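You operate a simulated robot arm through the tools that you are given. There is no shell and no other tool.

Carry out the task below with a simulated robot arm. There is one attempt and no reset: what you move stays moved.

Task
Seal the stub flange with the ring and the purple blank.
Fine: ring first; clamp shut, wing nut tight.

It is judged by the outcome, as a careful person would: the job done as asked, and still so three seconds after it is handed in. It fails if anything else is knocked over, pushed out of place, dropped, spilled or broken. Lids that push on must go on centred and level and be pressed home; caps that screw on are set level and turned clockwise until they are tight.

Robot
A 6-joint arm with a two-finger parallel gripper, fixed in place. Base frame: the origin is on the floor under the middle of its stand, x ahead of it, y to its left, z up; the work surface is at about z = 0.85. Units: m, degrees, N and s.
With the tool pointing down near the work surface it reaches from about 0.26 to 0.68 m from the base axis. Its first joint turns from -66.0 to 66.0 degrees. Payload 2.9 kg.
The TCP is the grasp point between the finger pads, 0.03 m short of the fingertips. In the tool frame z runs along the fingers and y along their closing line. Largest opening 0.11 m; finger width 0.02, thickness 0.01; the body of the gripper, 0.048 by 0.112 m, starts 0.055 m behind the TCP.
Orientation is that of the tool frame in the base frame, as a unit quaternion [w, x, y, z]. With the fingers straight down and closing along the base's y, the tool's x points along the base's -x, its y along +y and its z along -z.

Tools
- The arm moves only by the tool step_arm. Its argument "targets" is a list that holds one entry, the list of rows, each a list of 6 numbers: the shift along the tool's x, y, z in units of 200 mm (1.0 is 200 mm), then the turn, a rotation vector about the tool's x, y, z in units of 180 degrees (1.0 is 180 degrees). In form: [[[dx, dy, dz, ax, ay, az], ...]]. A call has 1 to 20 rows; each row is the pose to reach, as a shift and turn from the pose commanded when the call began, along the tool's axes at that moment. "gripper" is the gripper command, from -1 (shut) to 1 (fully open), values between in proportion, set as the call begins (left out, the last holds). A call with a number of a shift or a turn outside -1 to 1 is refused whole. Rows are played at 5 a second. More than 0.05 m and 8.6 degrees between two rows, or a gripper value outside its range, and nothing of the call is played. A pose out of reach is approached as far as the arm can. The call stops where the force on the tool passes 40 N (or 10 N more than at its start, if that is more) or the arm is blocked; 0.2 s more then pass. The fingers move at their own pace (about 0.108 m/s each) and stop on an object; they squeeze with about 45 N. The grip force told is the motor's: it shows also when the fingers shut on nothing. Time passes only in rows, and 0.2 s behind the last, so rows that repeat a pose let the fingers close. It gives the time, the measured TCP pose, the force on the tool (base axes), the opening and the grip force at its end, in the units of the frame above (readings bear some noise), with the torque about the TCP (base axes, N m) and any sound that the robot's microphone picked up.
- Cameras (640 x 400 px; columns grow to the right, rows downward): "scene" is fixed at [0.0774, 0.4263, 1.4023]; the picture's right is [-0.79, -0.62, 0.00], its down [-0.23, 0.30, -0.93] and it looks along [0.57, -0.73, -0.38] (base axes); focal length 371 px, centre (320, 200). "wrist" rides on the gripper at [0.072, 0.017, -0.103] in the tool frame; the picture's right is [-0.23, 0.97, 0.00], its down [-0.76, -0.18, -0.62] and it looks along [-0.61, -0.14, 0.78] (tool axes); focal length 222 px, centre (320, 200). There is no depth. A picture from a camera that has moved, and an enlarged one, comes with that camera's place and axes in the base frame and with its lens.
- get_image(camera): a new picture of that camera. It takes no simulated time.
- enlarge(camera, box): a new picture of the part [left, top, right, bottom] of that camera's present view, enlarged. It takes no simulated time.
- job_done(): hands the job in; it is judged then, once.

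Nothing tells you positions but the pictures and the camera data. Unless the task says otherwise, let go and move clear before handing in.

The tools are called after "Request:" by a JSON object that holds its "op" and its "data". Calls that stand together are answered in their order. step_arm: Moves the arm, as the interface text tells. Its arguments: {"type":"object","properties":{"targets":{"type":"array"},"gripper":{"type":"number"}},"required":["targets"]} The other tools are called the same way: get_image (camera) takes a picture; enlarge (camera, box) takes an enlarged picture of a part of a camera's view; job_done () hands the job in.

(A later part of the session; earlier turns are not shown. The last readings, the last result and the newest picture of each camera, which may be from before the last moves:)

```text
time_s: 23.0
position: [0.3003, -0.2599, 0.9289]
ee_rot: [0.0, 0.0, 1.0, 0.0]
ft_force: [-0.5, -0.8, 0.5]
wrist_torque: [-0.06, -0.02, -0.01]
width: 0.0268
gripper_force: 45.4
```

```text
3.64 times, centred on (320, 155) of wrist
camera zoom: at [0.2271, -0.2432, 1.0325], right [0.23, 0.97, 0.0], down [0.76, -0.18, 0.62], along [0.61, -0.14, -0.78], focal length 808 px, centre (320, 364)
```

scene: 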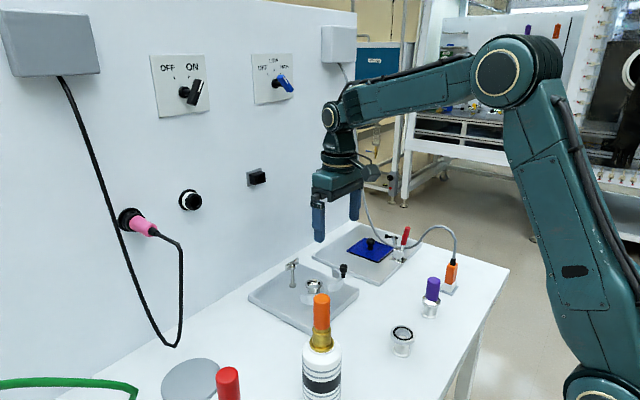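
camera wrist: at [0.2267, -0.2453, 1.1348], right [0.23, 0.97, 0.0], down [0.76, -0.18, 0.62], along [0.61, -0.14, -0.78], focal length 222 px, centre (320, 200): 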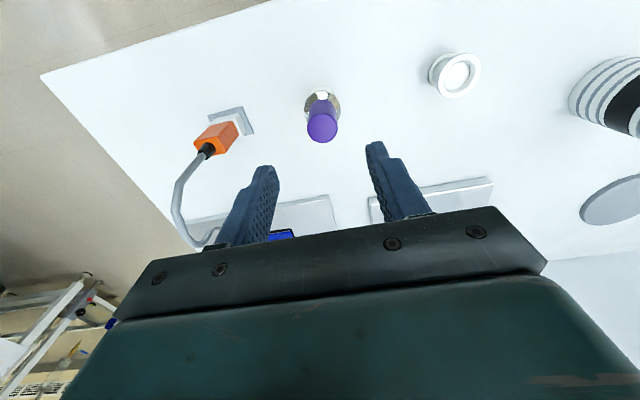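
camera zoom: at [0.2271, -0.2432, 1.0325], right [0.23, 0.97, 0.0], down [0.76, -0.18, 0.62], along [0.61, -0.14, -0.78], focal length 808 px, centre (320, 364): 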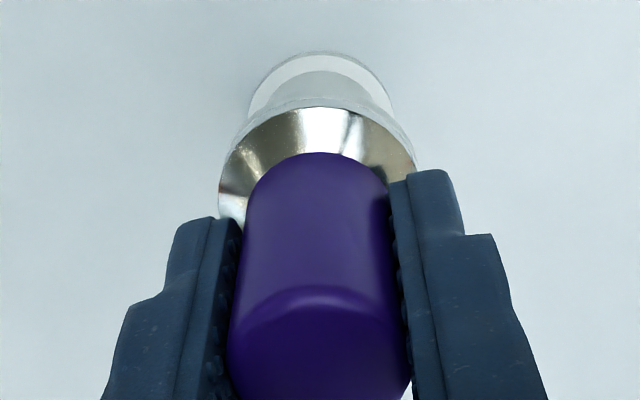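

The knob is gripped with a width of 0.0268. I'll lift straight up and check how the blank hangs.

Request:
{"op": "step_arm", "data": {"targets": [[[0, 0, -0.03, 0, 0, 0], [0, 0, -0.12, 0, 0, 0], [0, 0, -0.25, 0, 0, 0], [0, 0, -0.4, 0, 0, 0], [0, 0, -0.5, 0, 0, 0], [0, 0, -0.5, 0, 0, 0]]]}}

Request:
{"op": "enlarge", "data": {"camera": "wrist", "box": [260, 110, 380, 200]}}

Request:
{"op": "enlarge", "data": {"camera": "scene", "box": [390, 200, 486, 300]}}

```text
time_s: 24.4
position: [0.2998, -0.2604, 1.0297]
ee_rot: [0.0, 0.001, 1.0, 0.0]
ft_force: [-1.1, 0.6, -1.1]
wrist_torque: [0.02, 0.0, 0.05]
width: 0.0269
gripper_force: 45.1
```

```text
4.44 times, centred on (320, 155) of wrist
camera zoom: at [0.2269, -0.244, 1.1318], right [0.23, 0.97, 0.0], down [0.76, -0.18, 0.62], along [0.61, -0.14, -0.78], focal length 987 px, centre (320, 400)
```

zoom: 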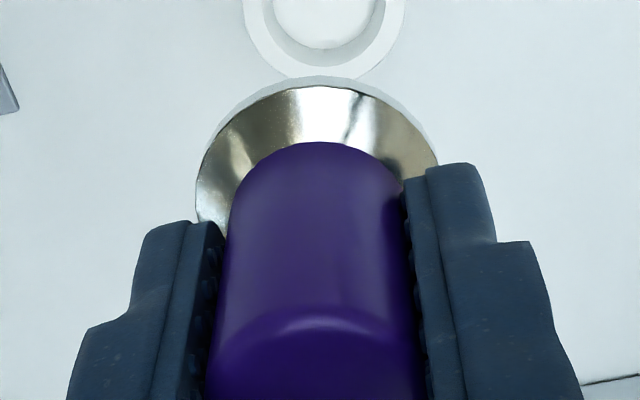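

```text
4.00 times, centred on (438, 250) of scene
camera zoom: at [0.0774, 0.4263, 1.4023], right [-0.79, -0.62, 0.0], down [-0.23, 0.3, -0.93], along [0.57, -0.73, -0.38], focal length 1484 px, centre (-152, 0)
```

zoom: 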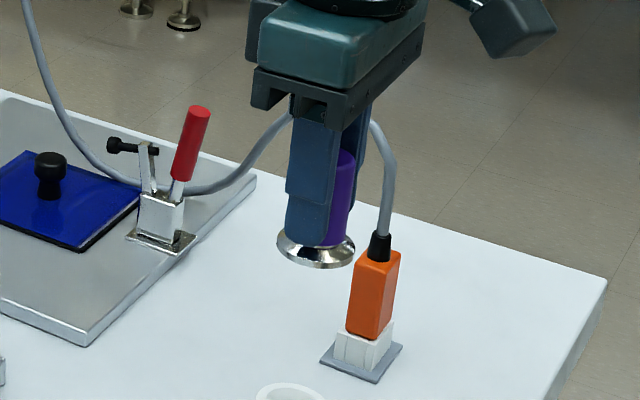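

The blank hangs level, centred within about 1 mm of the TCP. I'll carry it over to the stub at the same height.

Request:
{"op": "step_arm", "data": {"targets": [[[-0.08, 0.06, 0, 0, 0, 0], [-0.2, 0.14, 0, 0, 0, 0], [-0.34, 0.23, 0, 0, 0, 0], [-0.48, 0.32, 0, 0, 0, 0], [-0.62, 0.41, 0, 0, 0, 0], [-0.76, 0.5, 0, 0, 0, 0], [-0.88, 0.58, 0, 0, 0, 0], [-0.95, 0.64, 0, 0, 0, 0], [-0.95, 0.64, 0, 0, 0, 0]]]}}

Request:
{"op": "enlarge", "data": {"camera": "wrist", "box": [200, 40, 440, 200]}}

Request:
{"op": "enlarge", "data": {"camera": "scene", "box": [250, 210, 378, 310]}}

```text
time_s: 26.4
position: [0.489, -0.1315, 1.0291]
ee_rot: [0.0, 0.0, 1.0, 0.001]
ft_force: [-0.6, 0.1, -1.1]
wrist_torque: [0.01, -0.01, 0.0]
width: 0.0267
gripper_force: 45.0
```

```text
2.50 times, centred on (320, 120) of wrist
camera zoom: at [0.4163, -0.1146, 1.132], right [0.23, 0.97, 0.0], down [0.76, -0.18, 0.62], along [0.61, -0.14, -0.78], focal length 555 px, centre (320, 400)
```

zoom: 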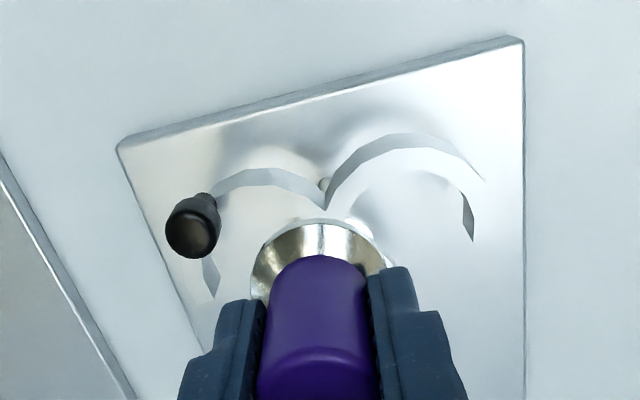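

```text
4.00 times, centred on (314, 260) of scene
camera zoom: at [0.0774, 0.4263, 1.4023], right [-0.79, -0.62, 0.0], down [-0.23, 0.3, -0.93], along [0.57, -0.73, -0.38], focal length 1484 px, centre (344, -40)
```

zoom: 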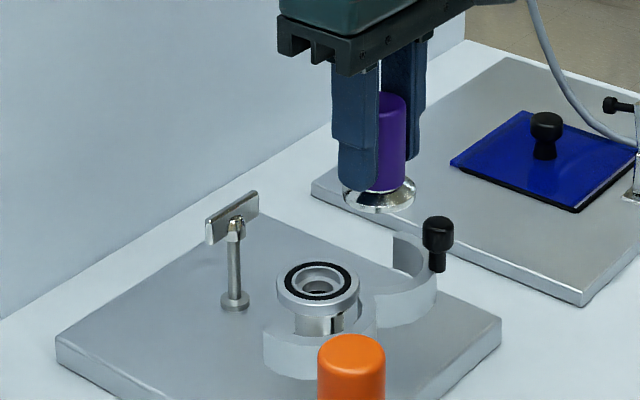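

Everything is clear here. I'll move directly above the ring and come down to about 2 cm above it.

Request:
{"op": "step_arm", "data": {"targets": [[[-0.1, 0.004, 0, 0, 0, 0], [-0.2, 0.0075, 0.03, 0, 0, 0], [-0.21, 0.0075, 0.12, 0, 0, 0], [-0.21, 0.0075, 0.22, 0, 0, 0], [-0.21, 0.0075, 0.27, 0, 0, 0], [-0.21, 0.0075, 0.27, 0, 0, 0]]]}}

Request:
{"op": "enlarge", "data": {"camera": "wrist", "box": [260, 90, 380, 180]}}

Request:
{"op": "enlarge", "data": {"camera": "scene", "box": [280, 240, 360, 300]}}

```text
time_s: 27.8
position: [0.5318, -0.1305, 0.9749]
ee_rot: [0.0, 0.0, 1.0, 0.0]
ft_force: [-0.4, -0.6, -1.5]
wrist_torque: [0.0, 0.04, -0.01]
width: 0.0267
gripper_force: 44.8
```

```text
4.44 times, centred on (320, 135) of wrist
camera zoom: at [0.4581, -0.114, 1.0776], right [0.23, 0.97, 0.0], down [0.76, -0.18, 0.62], along [0.61, -0.14, -0.78], focal length 987 px, centre (320, 489)
```

zoom: 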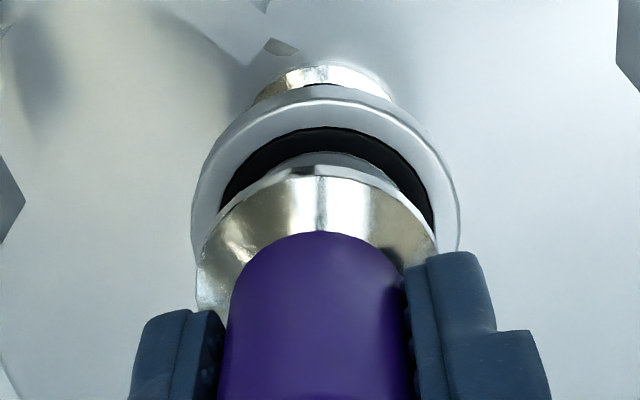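

```text
6.67 times, centred on (320, 270) of scene
camera zoom: at [0.0774, 0.4263, 1.4023], right [-0.79, -0.62, 0.0], down [-0.23, 0.3, -0.93], along [0.57, -0.73, -0.38], focal length 2474 px, centre (320, -267)
```

zoom: 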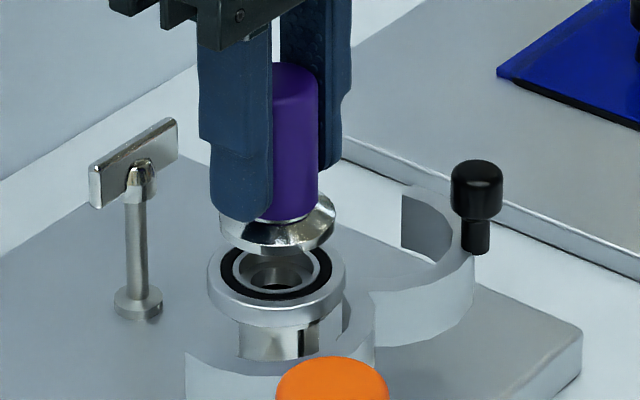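

The blank is centred fore and aft, but about 1.5 mm too far toward -y. I'll correct that and lower to just above contact.

Request:
{"op": "step_arm", "data": {"targets": [[[-0.0015, 0.007, 0.0, 0, 0, 0], [-0.0015, 0.007, 0.04, 0, 0, 0], [-0.0015, 0.007, 0.07, 0, 0, 0], [-0.0015, 0.007, 0.07, 0, 0, 0]]]}}

Request:
{"op": "enlarge", "data": {"camera": "wrist", "box": [260, 90, 380, 180]}}

Request:
{"op": "enlarge", "data": {"camera": "scene", "box": [290, 250, 350, 295]}}

```text
time_s: 28.8
position: [0.5319, -0.1296, 0.9607]
ee_rot: [-0.001, -0.001, 1.0, 0.0]
ft_force: [-0.9, 0.3, -0.6]
wrist_torque: [0.0, 0.02, 0.0]
width: 0.0268
gripper_force: 45.4
```

```text
4.44 times, centred on (320, 135) of wrist
camera zoom: at [0.4591, -0.1129, 1.0639], right [0.23, 0.97, 0.0], down [0.76, -0.18, 0.62], along [0.61, -0.14, -0.78], focal length 987 px, centre (320, 489)
```

zoom: 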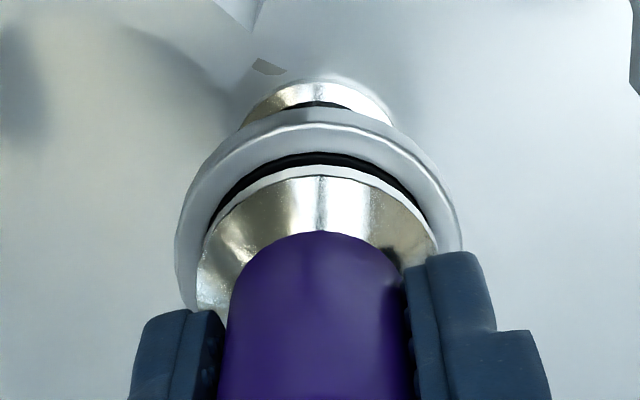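

```text
8.89 times, centred on (320, 272) of scene
camera zoom: at [0.0774, 0.4263, 1.4023], right [-0.79, -0.62, 0.0], down [-0.23, 0.3, -0.93], along [0.57, -0.73, -0.38], focal length 3298 px, centre (320, -444)
```

zoom: 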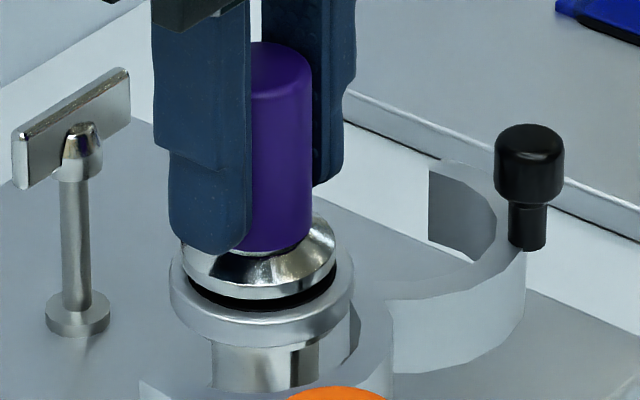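

The blank is aligned to within about half a millimetre. I'll trim slightly and lower gently onto the ring.

Request:
{"op": "step_arm", "data": {"targets": [[[0.0025, 0.001, 0.005, 0, 0, 0], [0.0025, 0.001, 0.01, 0, 0, 0], [0.0025, 0.001, 0.015, 0, 0, 0], [0.0025, 0.001, 0.02, 0, 0, 0], [0.0025, 0.001, 0.02, 0, 0, 0]]]}}

```text
time_s: 30.0
position: [0.5323, -0.1304, 0.9574]
ee_rot: [0.001, 0.0, 1.0, 0.001]
ft_force: [1.0, -2.7, 7.6]
wrist_torque: [-0.13, -0.04, -0.01]
width: 0.0266
gripper_force: 45.1
```

Contact is starting. I'll press another 1 mm and watch the force.

Request:
{"op": "step_arm", "data": {"targets": [[[0, 0, 0.004, 0, 0, 0], [0, 0, 0.007, 0, 0, 0], [0, 0, 0.007, 0, 0, 0]]]}}

Request:
{"op": "enlarge", "data": {"camera": "scene", "box": [300, 260, 348, 295]}}

Request:
{"op": "enlarge", "data": {"camera": "wrist", "box": [270, 100, 370, 170]}}

```text
time_s: 30.8
position: [0.5325, -0.1295, 0.9565]
ee_rot: [0.001, 0.0, 1.0, 0.0]
ft_force: [-1.1, -2.8, 26.1]
wrist_torque: [-0.1, 0.26, -0.04]
width: 0.0269
gripper_force: 45.1
```

```text
11.43 times, centred on (324, 278) of scene
camera zoom: at [0.0769, 0.4263, 1.4023], right [-0.79, -0.62, 0.0], down [-0.23, 0.3, -0.93], along [0.57, -0.73, -0.38], focal length 4240 px, centre (274, -686)
```

zoom: 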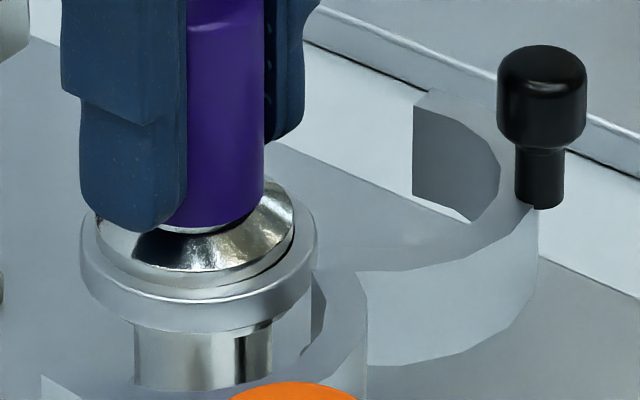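

```text
5.71 times, centred on (320, 135) of wrist
camera zoom: at [0.4581, -0.1125, 1.0597], right [0.23, 0.97, 0.0], down [0.76, -0.18, 0.63], along [0.61, -0.14, -0.78], focal length 1269 px, centre (320, 571)
```

zoom: 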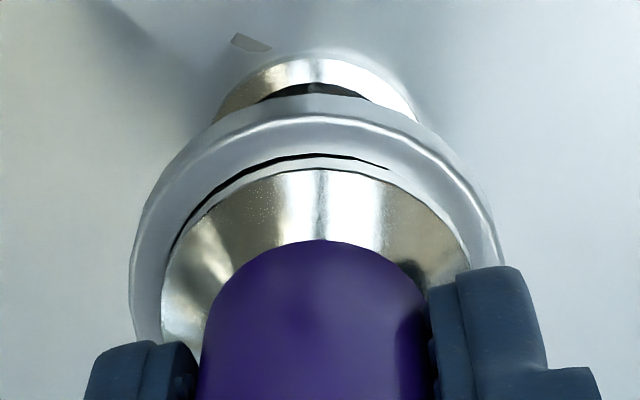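

The blank is resting on the ring, possibly a hair too far toward +x. I'll relax, nudge it by half a millimetre and press again to make sure it is seated.

Request:
{"op": "step_arm", "data": {"targets": [[[0, 0, -0.006, 0, 0, 0], [0.003, -0.0015, -0.006, 0, 0, 0], [0.003, -0.0015, -0.002, 0, 0, 0], [0.003, -0.0015, 0.001, 0, 0, 0], [0.003, -0.0015, 0.001, 0, 0, 0]]]}}

Request:
{"op": "enlarge", "data": {"camera": "wrist", "box": [270, 100, 370, 170]}}

Request:
{"op": "enlarge", "data": {"camera": "scene", "box": [308, 268, 340, 290]}}

```text
time_s: 32.0
position: [0.5317, -0.129, 0.9584]
ee_rot: [0.002, -0.001, 1.0, 0.0]
ft_force: [4.4, 4.1, 26.1]
wrist_torque: [0.18, -0.02, 0.01]
width: 0.0267
gripper_force: 45.4
```

```text
5.71 times, centred on (320, 135) of wrist
camera zoom: at [0.4579, -0.1127, 1.0595], right [0.23, 0.97, 0.0], down [0.76, -0.18, 0.63], along [0.61, -0.14, -0.78], focal length 1269 px, centre (320, 571)
```

zoom: 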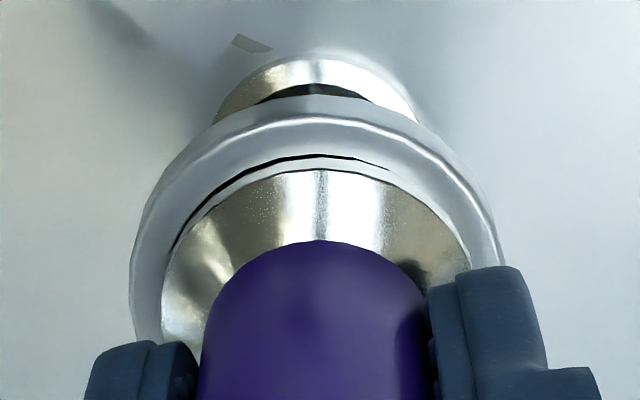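

```text
16.00 times, centred on (324, 279) of scene
camera zoom: at [0.0771, 0.4265, 1.4022], right [-0.79, -0.62, 0.0], down [-0.23, 0.3, -0.93], along [0.57, -0.73, -0.38], focal length 5936 px, centre (256, -1064)
```

zoom: 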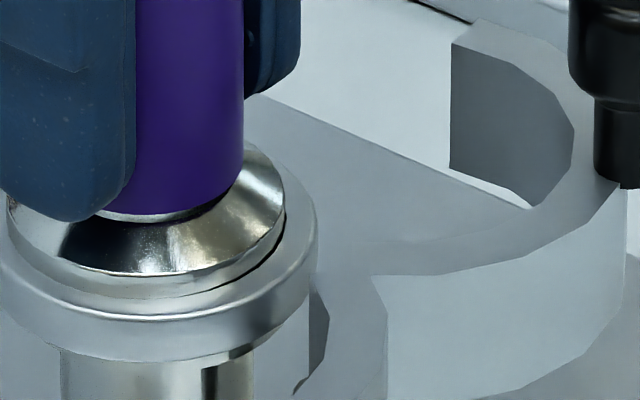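

The blank is seated flat on the ring. I'll ease the load and open the fingers slightly to release it.

Request:
{"op": "step_arm", "data": {"targets": [[[-0.0015, 0.001, -0.004, 0, 0, 0], [-0.0015, 0.001, -0.007, 0, 0, 0], [-0.0015, 0.001, -0.007, 0, 0, 0]]]}}

Request:
{"op": "step_arm", "data": {"targets": [[[0, 0, 0, 0, 0, 0], [0, 0, 0, 0, 0, 0], [0, 0, 0, 0, 0, 0]]], "gripper": 0.0}}

Request:
{"op": "enlarge", "data": {"camera": "wrist", "box": [240, 90, 400, 200]}}

Request:
{"op": "enlarge", "data": {"camera": "scene", "box": [290, 250, 350, 295]}}

```text
time_s: 32.8
position: [0.5306, -0.1298, 0.9572]
ee_rot: [0.001, 0.0, 1.0, -0.001]
ft_force: [9.6, 0.1, 15.8]
wrist_torque: [-0.01, -0.3, -0.01]
width: 0.0266
gripper_force: 45.2
```

```text
time_s: 33.6
position: [0.5295, -0.1297, 0.956]
ee_rot: [0.0, -0.001, 1.0, 0.001]
ft_force: [0.3, 0.2, 0.6]
wrist_torque: [-0.02, 0.01, -0.03]
width: 0.0548
gripper_force: 0.2
```

```text
3.64 times, centred on (320, 145) of wrist
camera zoom: at [0.4575, -0.1123, 1.0591], right [0.23, 0.97, 0.0], down [0.76, -0.18, 0.62], along [0.61, -0.14, -0.78], focal length 808 px, centre (320, 400)
```

zoom: 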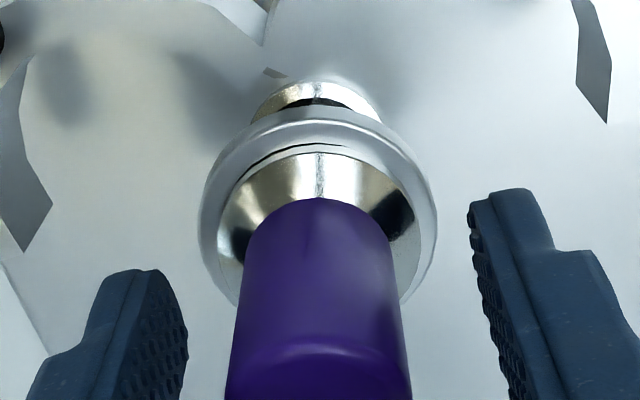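

```text
8.89 times, centred on (320, 272) of scene
camera zoom: at [0.0774, 0.4263, 1.4023], right [-0.79, -0.62, 0.0], down [-0.23, 0.3, -0.93], along [0.57, -0.73, -0.38], focal length 3298 px, centre (320, -444)
```

zoom: 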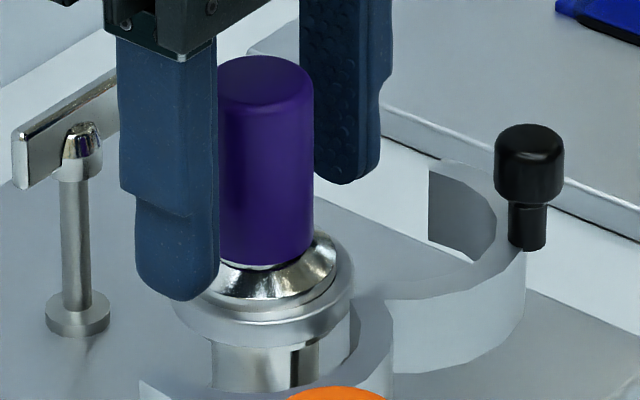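

The blank is released and standing level. I'll rise straight up clear of the knob and inspect.

Request:
{"op": "step_arm", "data": {"targets": [[[0, 0, -0.06, 0, 0, 0], [0, 0, -0.18, 0, 0, 0], [0, 0, -0.32, 0, 0, 0], [0, 0, -0.45, 0, 0, 0], [0.2, 0, -0.55, 0, 0, 0], [0.3, 0, -0.55, 0, 0, 0], [0.3, 0, -0.55, 0, 0, 0]]]}}

Request:
{"op": "enlarge", "data": {"camera": "wrist", "box": [220, 60, 420, 200]}}

Request:
{"op": "enlarge", "data": {"camera": "scene", "box": [270, 240, 366, 310]}}

```text
time_s: 35.2
position: [0.4706, -0.128, 1.066]
ee_rot: [0.001, 0.0, 1.0, 0.001]
ft_force: [0.2, 0.5, 0.6]
wrist_torque: [0.0, -0.01, -0.05]
width: 0.0551
gripper_force: 0.0
```

```text
2.86 times, centred on (320, 130) of wrist
camera zoom: at [0.3972, -0.1119, 1.1697], right [0.23, 0.97, 0.0], down [0.76, -0.18, 0.62], along [0.61, -0.14, -0.78], focal length 635 px, centre (320, 400)
```

zoom: 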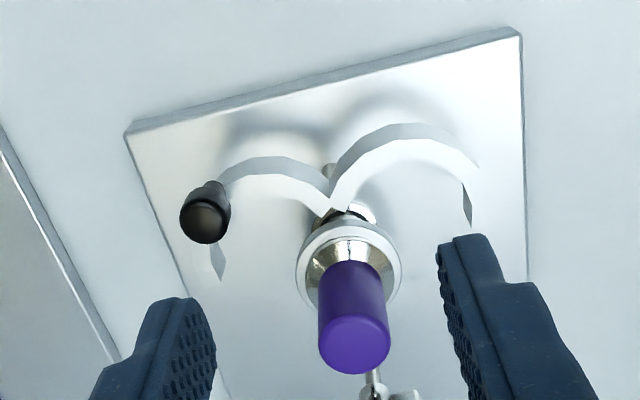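

```text
5.71 times, centred on (318, 275) of scene
camera zoom: at [0.0774, 0.4263, 1.4023], right [-0.79, -0.62, 0.0], down [-0.23, 0.3, -0.93], along [0.57, -0.73, -0.38], focal length 2120 px, centre (331, -229)
```

zoom: 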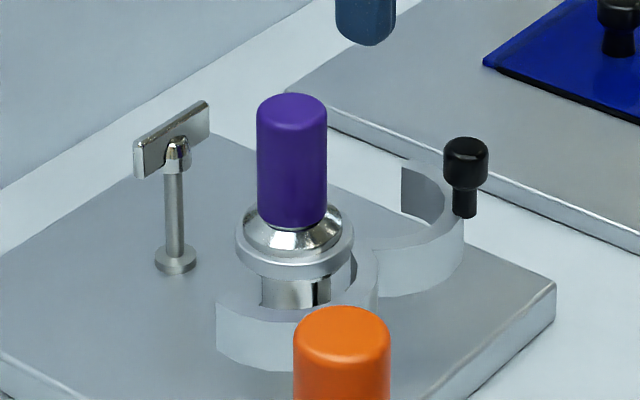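

The ring and blank are stacked neatly on the stub. Next is the clamp handle at about (0.4805, -0.1756), with its top at 0.944; I'll turn the gripper about 76° and move above it.

Request:
{"op": "step_arm", "data": {"targets": [[[-0.005, -0.024, 0.0, 0, 0, -0.042], [-0.01, -0.048, 0.0, 0, 0, -0.084], [-0.015, -0.072, 0.02, 0, 0, -0.126], [-0.02, -0.096, 0.04, 0, 0, -0.168], [-0.025, -0.12, 0.06, 0, 0, -0.21], [-0.03, -0.144, 0.08, 0, 0, -0.252], [-0.035, -0.168, 0.1, 0, 0, -0.294], [-0.04, -0.192, 0.12, 0, 0, -0.336], [-0.045, -0.216, 0.14, 0, 0, -0.378], [-0.05, -0.238, 0.16, 0, 0, -0.42], [-0.05, -0.238, 0.16, 0, 0, -0.42]]], "gripper": -0.35}}

Request:
{"op": "get_image", "data": {"camera": "wrist"}}

Request:
{"op": "get_image", "data": {"camera": "scene"}}

```text
time_s: 37.6
position: [0.4803, -0.1776, 1.0341]
ee_rot: [0.001, -0.613, 0.79, 0.0]
ft_force: [0.5, 0.4, 0.2]
wrist_torque: [-0.01, -0.02, -0.01]
width: 0.0357
gripper_force: 0.0
```

```text
taken
camera wrist: at [0.4457, -0.2435, 1.1374], right [-0.89, 0.46, 0.0], down [0.36, 0.69, 0.62], along [0.29, 0.55, -0.78], focal length 222 px, centre (320, 200)
```

wrist: 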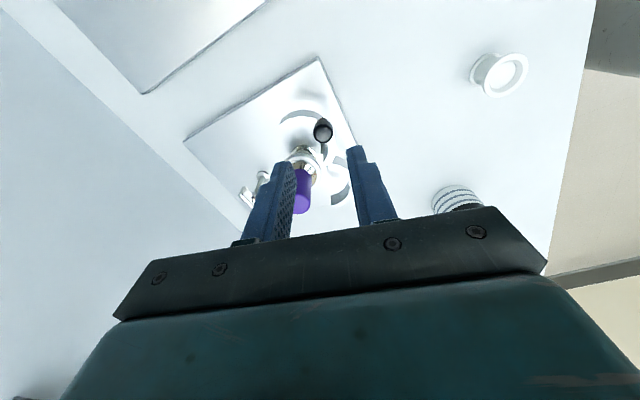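

```text
taken
```

scene: 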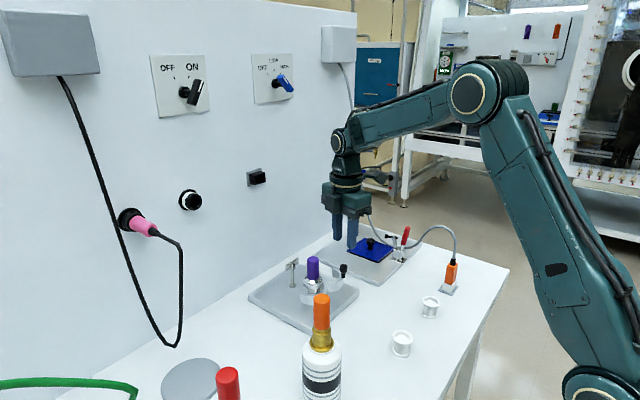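

Request:
{"op": "enlarge", "data": {"camera": "wrist", "box": [230, 70, 390, 220]}}

```text
2.67 times, centred on (310, 145) of wrist
camera zoom: at [0.4457, -0.2435, 1.1374], right [-0.89, 0.46, 0.0], down [0.36, 0.69, 0.62], along [0.29, 0.55, -0.78], focal length 592 px, centre (347, 347)
```

zoom: 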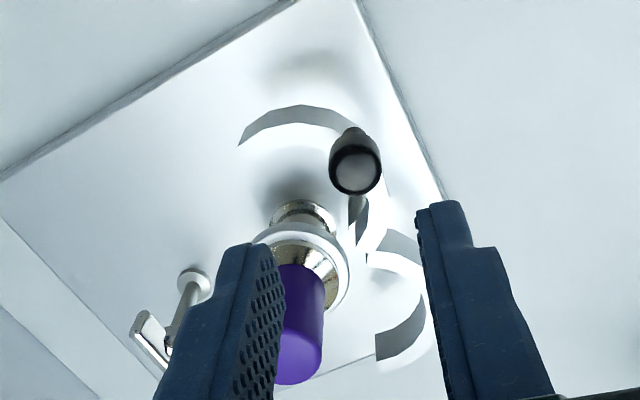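

The handle sits between the fingers, a few millimetres ahead of the TCP. I'll shift slightly and descend so the tips straddle the black cap, above the clamp arm.

Request:
{"op": "step_arm", "data": {"targets": [[[-0.0145, 0.004, 0.08, 0, 0, 0], [-0.0145, 0.004, 0.2, 0, 0, 0], [-0.0145, 0.004, 0.32, 0, 0, 0], [-0.0145, 0.004, 0.4, 0, 0, 0], [-0.0145, 0.004, 0.425, 0, 0, 0], [-0.0145, 0.004, 0.425, 0, 0, 0]]], "gripper": -0.35}}

Request:
{"op": "enlarge", "data": {"camera": "wrist", "box": [230, 90, 410, 220]}}

Request:
{"op": "enlarge", "data": {"camera": "scene", "box": [280, 230, 376, 310]}}

```text
time_s: 39.0
position: [0.4805, -0.1765, 0.9508]
ee_rot: [0.002, -0.613, 0.79, -0.003]
ft_force: [-4.3, -0.7, 23.6]
wrist_torque: [-0.24, -0.24, 0.17]
width: 0.0336
gripper_force: 0.0
```

```text
3.08 times, centred on (320, 155) of wrist
camera zoom: at [0.4459, -0.2414, 1.0539], right [-0.89, 0.46, -0.01], down [0.36, 0.69, 0.62], along [0.29, 0.55, -0.78], focal length 684 px, centre (320, 338)
```

zoom: 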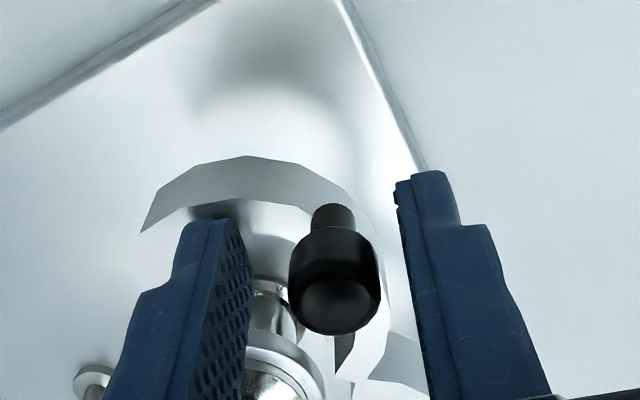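

```text
5.00 times, centred on (328, 270) of scene
camera zoom: at [0.0769, 0.4264, 1.4022], right [-0.79, -0.62, 0.0], down [-0.23, 0.3, -0.93], along [0.57, -0.73, -0.38], focal length 1855 px, centre (280, -150)
```

zoom: 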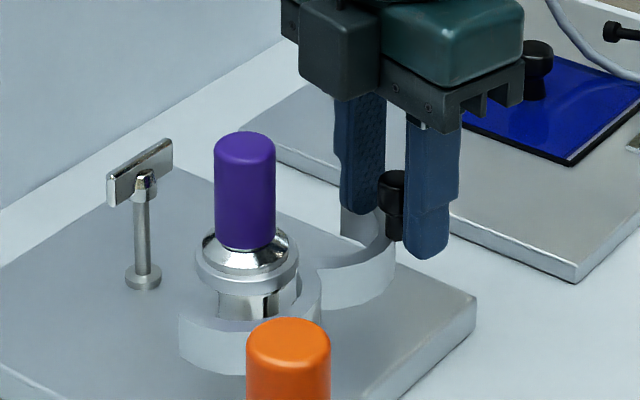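

The +x finger touched the top of the clamp arm at a tip height of about 0.921, so the arm is taller than I estimated. I'll back off 5 mm at once.

Request:
{"op": "step_arm", "data": {"targets": [[[0, 0, -0.012, 0, 0, 0], [0, 0, -0.025, 0, 0, 0], [0, 0, -0.025, 0, 0, 0]]], "gripper": -0.35}}

Request:
{"op": "enlarge", "data": {"camera": "wrist", "box": [230, 90, 410, 220]}}

Request:
{"op": "enlarge", "data": {"camera": "scene", "box": [320, 240, 384, 290]}}

```text
time_s: 39.8
position: [0.4798, -0.1736, 0.9529]
ee_rot: [0.0, -0.613, 0.79, 0.001]
ft_force: [0.2, 0.1, 0.4]
wrist_torque: [-0.02, 0.03, 0.0]
width: 0.0359
gripper_force: 0.0
```

```text
3.08 times, centred on (320, 155) of wrist
camera zoom: at [0.4453, -0.2403, 1.0564], right [-0.89, 0.46, 0.0], down [0.36, 0.69, 0.62], along [0.29, 0.55, -0.78], focal length 684 px, centre (320, 338)
```

zoom: 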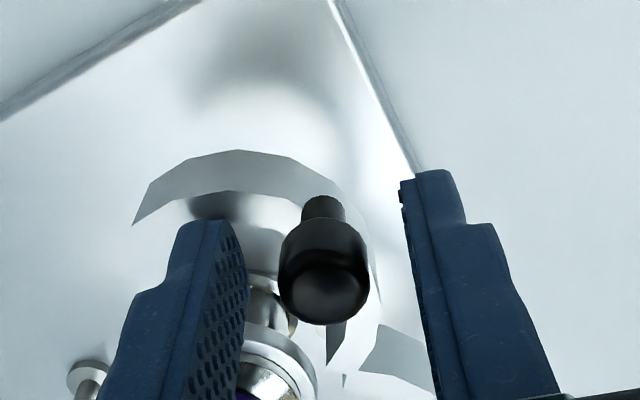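

```text
8.00 times, centred on (352, 265) of scene
camera zoom: at [0.0774, 0.4263, 1.4023], right [-0.79, -0.62, 0.0], down [-0.23, 0.3, -0.93], along [0.57, -0.73, -0.38], focal length 2968 px, centre (64, -320)
```

zoom: 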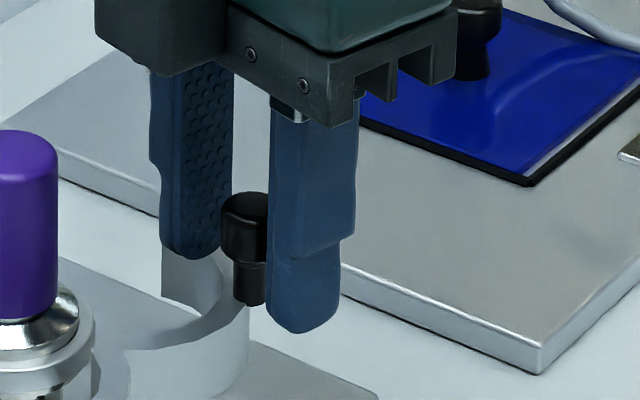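

The contact is cleared and the force reads zero. I'll narrow the fingers to a loose cage around the cap and swing it along its arc in stages.

Request:
{"op": "step_arm", "data": {"targets": [[[0, 0, 0, 0, 0, 0], [0, 0, 0, 0, 0, 0], [-0.0012, -0.0234, 0, 0, 0, -0.01], [-0.0049, -0.0465, 0, 0, 0, -0.02], [-0.0109, -0.0691, 0, 0, 0, -0.03], [-0.0193, -0.0909, 0, 0, 0, -0.04], [-0.0193, -0.0909, 0, 0, 0, -0.04]]], "gripper": -0.58}}

Request:
{"op": "enlarge", "data": {"camera": "wrist", "box": [220, 90, 420, 220]}}

Request:
{"op": "enlarge", "data": {"camera": "scene", "box": [270, 230, 366, 310]}}

```text
time_s: 41.4
position: [0.4989, -0.1746, 0.955]
ee_rot: [0.0, -0.662, 0.749, 0.001]
ft_force: [-0.8, 0.1, -0.2]
wrist_torque: [0.01, -0.03, 0.0]
width: 0.0232
gripper_force: 0.0
```

```text
3.08 times, centred on (320, 155) of wrist
camera zoom: at [0.4727, -0.2443, 1.0571], right [-0.94, 0.35, 0.0], down [0.27, 0.73, 0.62], along [0.22, 0.58, -0.78], focal length 684 px, centre (320, 338)
```

zoom: 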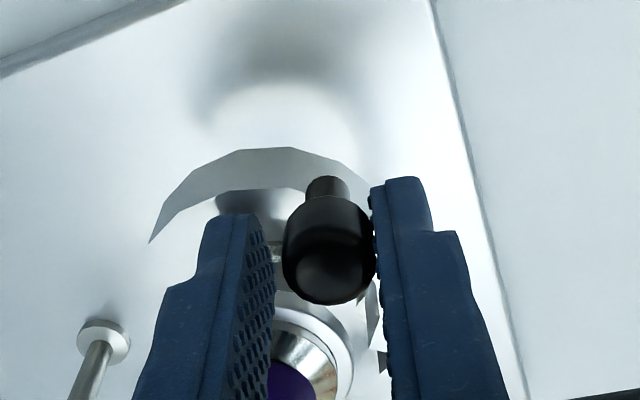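

```text
5.00 times, centred on (318, 270) of scene
camera zoom: at [0.0774, 0.4263, 1.4023], right [-0.79, -0.62, 0.0], down [-0.23, 0.3, -0.93], along [0.57, -0.73, -0.38], focal length 1855 px, centre (330, -150)
```

zoom: 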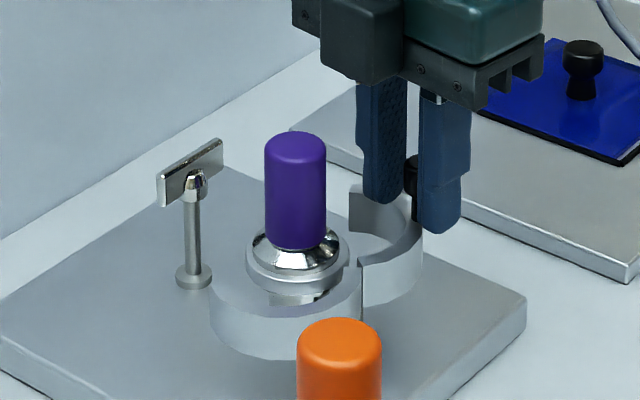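

Both clamp halves are linked and swing together with almost no force. I'll continue along the arc.

Request:
{"op": "step_arm", "data": {"targets": [[[-0.0077, -0.0221, 0, 0, 0, -0.01], [-0.0178, -0.0432, 0, 0, 0, -0.02], [-0.0299, -0.0632, 0, 0, 0, -0.03], [-0.0441, -0.0818, 0, 0, 0, -0.04], [-0.0441, -0.0818, 0, 0, 0, -0.04]]], "gripper": -0.58}}

Request:
{"op": "enlarge", "data": {"camera": "wrist", "box": [220, 90, 420, 220]}}

Request:
{"op": "enlarge", "data": {"camera": "scene", "box": [270, 230, 366, 310]}}

```text
time_s: 42.6
position: [0.5171, -0.1685, 0.9536]
ee_rot: [0.0, 0.707, -0.707, 0.0]
ft_force: [-1.1, -0.1, 0.8]
wrist_torque: [0.0, 0.01, 0.01]
width: 0.0236
gripper_force: 0.0
```

```text
3.08 times, centred on (320, 155) of wrist
camera zoom: at [0.4993, -0.2404, 1.0564], right [-0.97, 0.23, 0.0], down [0.18, 0.76, 0.62], along [0.14, 0.61, -0.78], focal length 684 px, centre (320, 338)
```

zoom: 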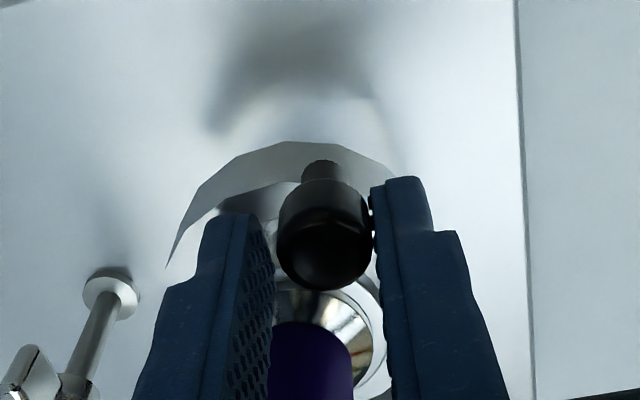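

```text
5.00 times, centred on (318, 270) of scene
camera zoom: at [0.0774, 0.4263, 1.4023], right [-0.79, -0.62, 0.0], down [-0.23, 0.3, -0.93], along [0.57, -0.73, -0.38], focal length 1855 px, centre (330, -150)
```

zoom: 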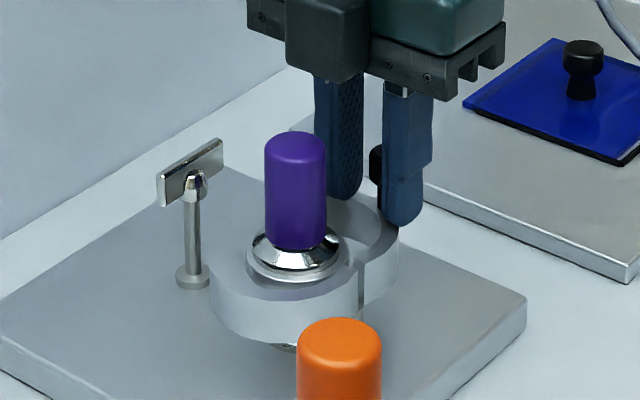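

The clamp is nearly closed with no strain. I'll push on toward the shut position.

Request:
{"op": "step_arm", "data": {"targets": [[[-0.006, -0.0095, 0, 0, 0, 0], [-0.012, -0.019, 0, 0, 0, 0], [-0.018, -0.028, 0, 0, 0, 0], [-0.025, -0.036, 0, 0, 0, 0], [-0.025, -0.036, 0, 0, 0, 0]]], "gripper": -0.58}}

Request:
{"op": "enlarge", "data": {"camera": "wrist", "box": [220, 90, 420, 220]}}

Request:
{"op": "enlarge", "data": {"camera": "scene", "box": [270, 230, 366, 310]}}

```text
time_s: 43.8
position: [0.5241, -0.1641, 0.9548]
ee_rot: [0.0, -0.707, 0.707, 0.0]
ft_force: [0.0, 1.2, 0.1]
wrist_torque: [-0.01, 0.0, -0.02]
width: 0.0235
gripper_force: 0.0
```

```text
3.08 times, centred on (320, 155) of wrist
camera zoom: at [0.5064, -0.2356, 1.0573], right [-0.97, 0.23, 0.0], down [0.18, 0.76, 0.62], along [0.14, 0.61, -0.78], focal length 684 px, centre (320, 338)
```

zoom: 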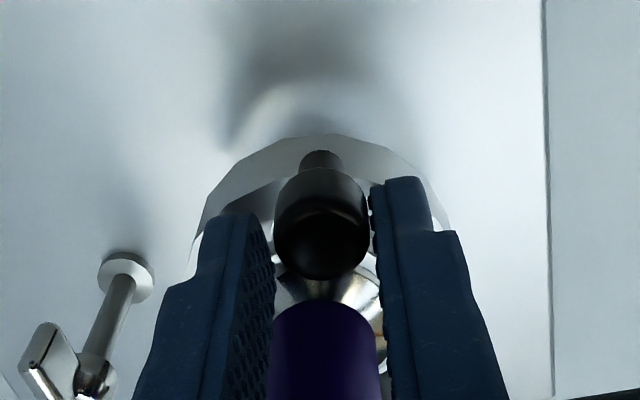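

```text
5.00 times, centred on (318, 270) of scene
camera zoom: at [0.0774, 0.4263, 1.4022], right [-0.79, -0.62, 0.0], down [-0.23, 0.3, -0.93], along [0.57, -0.73, -0.38], focal length 1855 px, centre (330, -150)
```

zoom: 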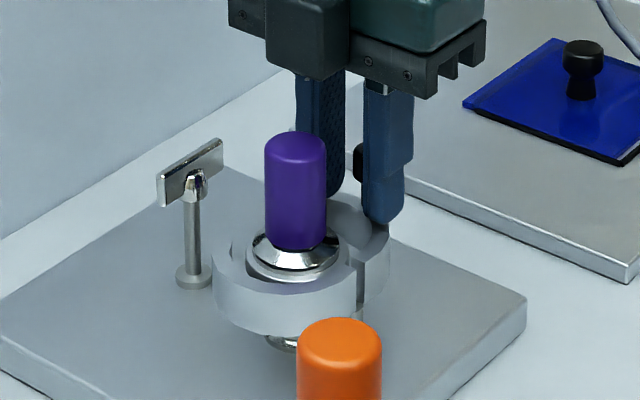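

There's still no resistance and the arms need roughly 12° more. I'll keep pushing the handle toward +x.

Request:
{"op": "step_arm", "data": {"targets": [[[-0.005, -0.01, 0, 0, 0, 0], [-0.01, -0.02, 0, 0, 0, 0], [-0.015, -0.03, 0, 0, 0, 0], [-0.02, -0.04, 0, 0, 0, 0], [-0.02, -0.04, 0, 0, 0, 0]]], "gripper": -0.58}}

Request:
{"op": "enlarge", "data": {"camera": "wrist", "box": [220, 90, 420, 220]}}

Request:
{"op": "enlarge", "data": {"camera": "scene", "box": [270, 230, 366, 310]}}

```text
time_s: 45.0
position: [0.5311, -0.1599, 0.9552]
ee_rot: [0.001, 0.707, -0.707, 0.0]
ft_force: [-0.1, -0.2, 0.1]
wrist_torque: [0.03, -0.04, 0.0]
width: 0.0234
gripper_force: 0.6
```

```text
3.08 times, centred on (320, 155) of wrist
camera zoom: at [0.5143, -0.2319, 1.0565], right [-0.97, 0.23, 0.0], down [0.18, 0.76, 0.62], along [0.14, 0.61, -0.78], focal length 684 px, centre (320, 338)
```

zoom: 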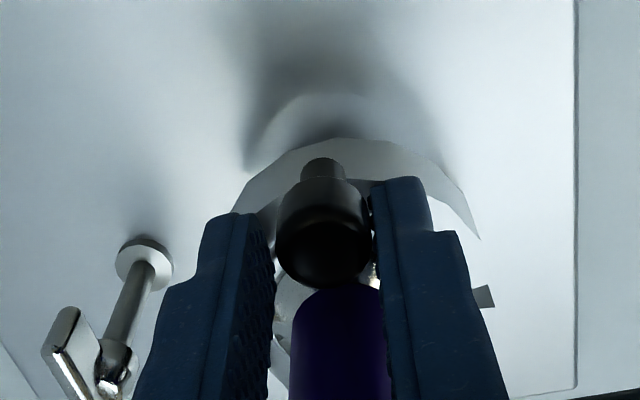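

```text
5.00 times, centred on (318, 270) of scene
camera zoom: at [0.0774, 0.4263, 1.4023], right [-0.79, -0.62, 0.0], down [-0.23, 0.3, -0.93], along [0.57, -0.73, -0.38], focal length 1855 px, centre (330, -150)
```

zoom: 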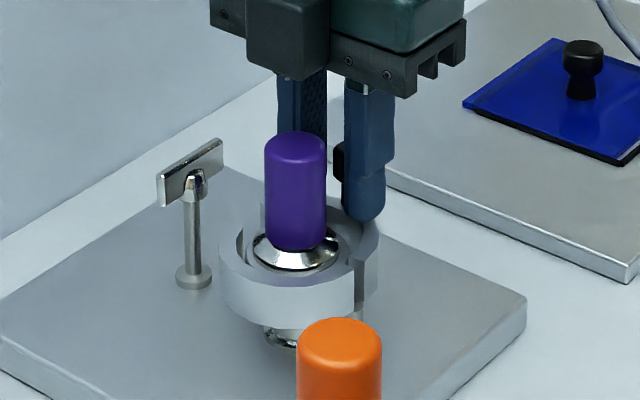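

The arms are almost meeting and still free. I'll continue in small steps until I feel the stop.

Request:
{"op": "step_arm", "data": {"targets": [[[-0.006, -0.008, 0, 0, 0, 0], [-0.012, -0.016, 0, 0, 0, 0], [-0.018, -0.024, 0, 0, 0, 0], [-0.024, -0.032, 0, 0, 0, 0], [-0.024, -0.032, 0, 0, 0, 0]]], "gripper": -0.58}}

Request:
{"op": "enlarge", "data": {"camera": "wrist", "box": [220, 90, 420, 220]}}

Request:
{"op": "enlarge", "data": {"camera": "scene", "box": [270, 230, 366, 310]}}

```text
time_s: 46.2
position: [0.5388, -0.1537, 0.9533]
ee_rot: [0.0, -0.707, 0.708, 0.0]
ft_force: [-5.2, -1.8, 0.3]
wrist_torque: [-0.04, 0.1, -0.01]
width: 0.0259
gripper_force: 2.8
```

```text
3.08 times, centred on (320, 155) of wrist
camera zoom: at [0.5207, -0.2268, 1.0561], right [-0.97, 0.23, 0.0], down [0.18, 0.76, 0.62], along [0.14, 0.61, -0.78], focal length 684 px, centre (320, 338)
```

zoom: 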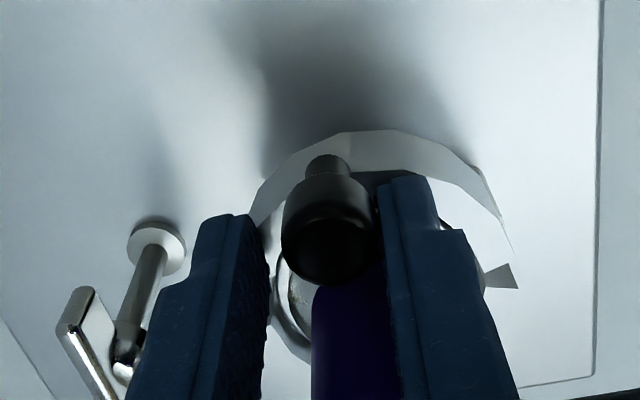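

```text
5.00 times, centred on (318, 270) of scene
camera zoom: at [0.0773, 0.4262, 1.4023], right [-0.79, -0.62, 0.0], down [-0.23, 0.3, -0.93], along [0.57, -0.73, -0.38], focal length 1855 px, centre (330, -150)
```

zoom: 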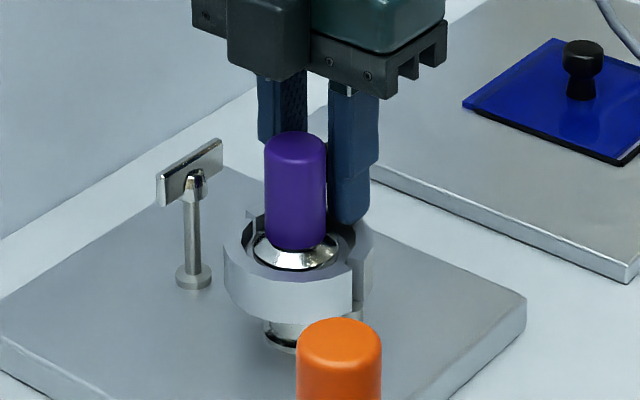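

Some resistance has appeared, about 5 N. I'll zoom in to see whether the tips have met.

Request:
{"op": "enlarge", "data": {"camera": "scene", "box": [306, 262, 350, 298]}}

Request:
{"op": "enlarge", "data": {"camera": "wrist", "box": [280, 120, 400, 200]}}

```text
11.11 times, centred on (328, 280) of scene
camera zoom: at [0.0773, 0.4262, 1.4023], right [-0.79, -0.62, 0.0], down [-0.23, 0.3, -0.93], along [0.57, -0.73, -0.38], focal length 4122 px, centre (231, -689)
```

zoom: 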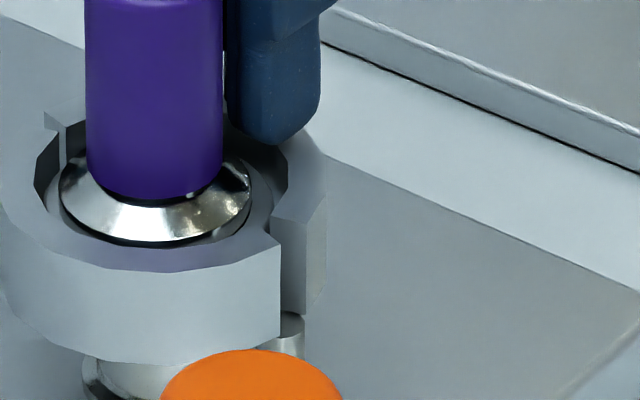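

```text
5.00 times, centred on (340, 160) of wrist
camera zoom: at [0.5207, -0.2268, 1.0561], right [-0.97, 0.23, 0.0], down [0.18, 0.76, 0.62], along [0.14, 0.61, -0.78], focal length 1111 px, centre (220, 400)
```

zoom: 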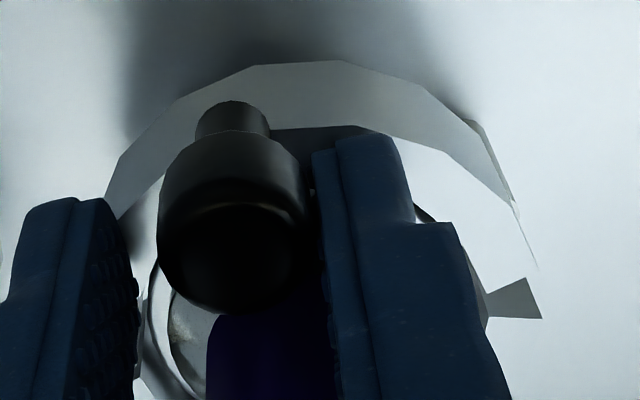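

The ends still show a small gap, so the clamp isn't fully shut. I'll grip the cap firmly and push the last few millimetres along the arc.

Request:
{"op": "step_arm", "data": {"targets": [[[0, 0, 0, 0, 0, 0], [0, 0, 0, 0, 0, 0], [0, 0, 0, 0, 0, 0]]], "gripper": -1}}

Request:
{"op": "step_arm", "data": {"targets": [[[-0.004, -0.004, 0, 0, 0, 0], [-0.008, -0.008, 0, 0, 0, 0], [-0.012, -0.012, 0, 0, 0, 0], [-0.016, -0.016, 0, 0, 0, 0], [-0.016, -0.016, 0, 0, 0, 0]]], "gripper": -1}}

Request:
{"op": "enlarge", "data": {"camera": "scene", "box": [306, 262, 350, 298]}}

Request:
{"op": "enlarge", "data": {"camera": "wrist", "box": [220, 90, 420, 220]}}

```text
time_s: 47.0
position: [0.5347, -0.1539, 0.9526]
ee_rot: [-0.003, -0.706, 0.709, 0.005]
ft_force: [-37.7, -2.7, 8.4]
wrist_torque: [-0.64, 0.41, -0.34]
width: 0.0172
gripper_force: 45.0
```

```text
time_s: 47.7
position: [0.5341, -0.1557, 0.9521]
ee_rot: [-0.006, -0.704, 0.71, 0.009]
ft_force: [-8.7, -1.7, 6.4]
wrist_torque: [0.14, 0.04, -0.17]
width: 0.0168
gripper_force: 44.9
stopped in row 3: the force on the tool passed its limit at 49 N (the readings are from after the stop); the commanded pose is now the measured one
```

```text
11.11 times, centred on (328, 280) of scene
camera zoom: at [0.0771, 0.4263, 1.4023], right [-0.79, -0.62, 0.0], down [-0.23, 0.3, -0.93], along [0.57, -0.73, -0.38], focal length 4122 px, centre (231, -689)
```

zoom: 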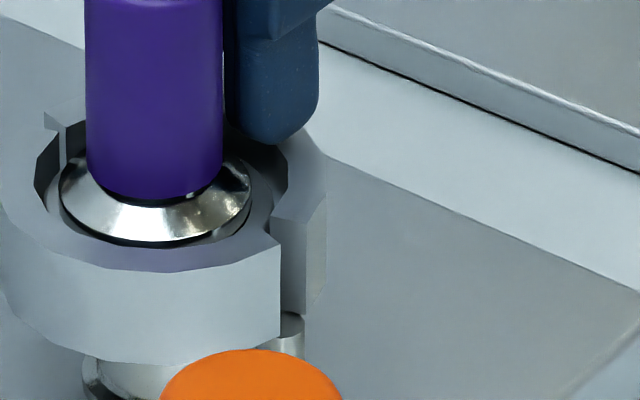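

```text
3.08 times, centred on (320, 155) of wrist
camera zoom: at [0.5184, -0.227, 1.0559], right [-0.97, 0.24, 0.02], down [0.2, 0.76, 0.62], along [0.13, 0.61, -0.78], focal length 684 px, centre (320, 338)
```

zoom: 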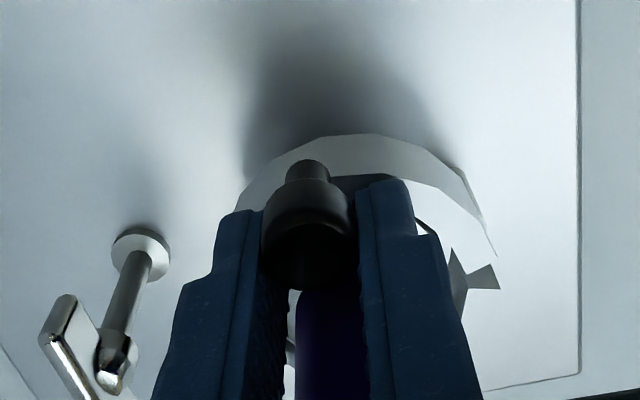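

Gripping drew the arm back onto the handle, and even 40–49 N no longer moves it, so the handle appears to be at its stop. I'll open up and see whether the clamp stays put.

Request:
{"op": "step_arm", "data": {"targets": [[[0, 0, 0, 0, 0, 0], [0, 0, 0, 0, 0, 0], [0, 0, 0, 0, 0, 0]]], "gripper": -0.45}}

Request:
{"op": "step_arm", "data": {"targets": [[[0, 0, -0.05, 0, 0, 0], [0, 0, -0.15, 0, 0, 0], [0, 0, -0.3, 0, 0, 0], [0.1, 0, -0.45, 0, 0, 0], [0.2, 0, -0.5, 0, 0, 0], [0.2, 0, -0.5, 0, 0, 0]]], "gripper": -0.45}}

Request:
{"op": "enlarge", "data": {"camera": "wrist", "box": [220, 60, 420, 200]}}

Request:
{"op": "enlarge", "data": {"camera": "scene", "box": [280, 245, 360, 300]}}

```text
time_s: 48.5
position: [0.5355, -0.1542, 0.9529]
ee_rot: [-0.005, -0.705, 0.709, 0.007]
ft_force: [-0.4, 0.0, 0.4]
wrist_torque: [-0.02, 0.04, -0.02]
width: 0.0305
gripper_force: 0.0
```

```text
time_s: 49.9
position: [0.5392, -0.1954, 1.0507]
ee_rot: [-0.006, -0.705, 0.709, 0.008]
ft_force: [-0.6, -0.1, 1.2]
wrist_torque: [-0.01, 0.02, -0.01]
width: 0.0302
gripper_force: 0.0
```

```text
2.86 times, centred on (320, 130) of wrist
camera zoom: at [0.5218, -0.2684, 1.1548], right [-0.97, 0.23, 0.02], down [0.19, 0.76, 0.62], along [0.13, 0.61, -0.78], focal length 635 px, centre (320, 400)
```

zoom: 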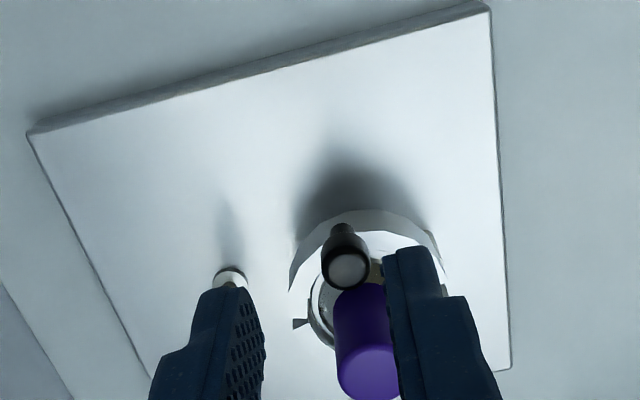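

```text
7.27 times, centred on (320, 272) of scene
camera zoom: at [0.0774, 0.4263, 1.4023], right [-0.79, -0.62, 0.0], down [-0.23, 0.3, -0.93], along [0.57, -0.73, -0.38], focal length 2698 px, centre (320, -327)
```

zoom: 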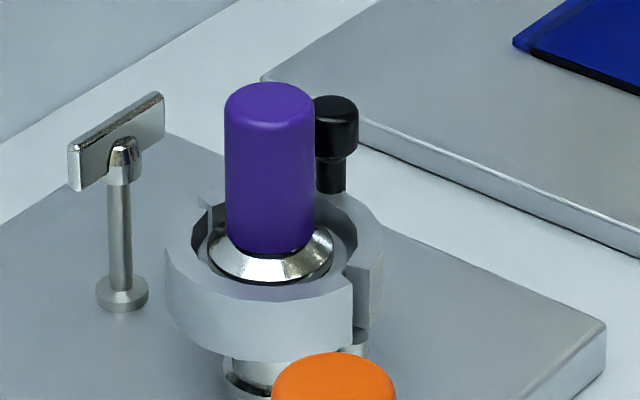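

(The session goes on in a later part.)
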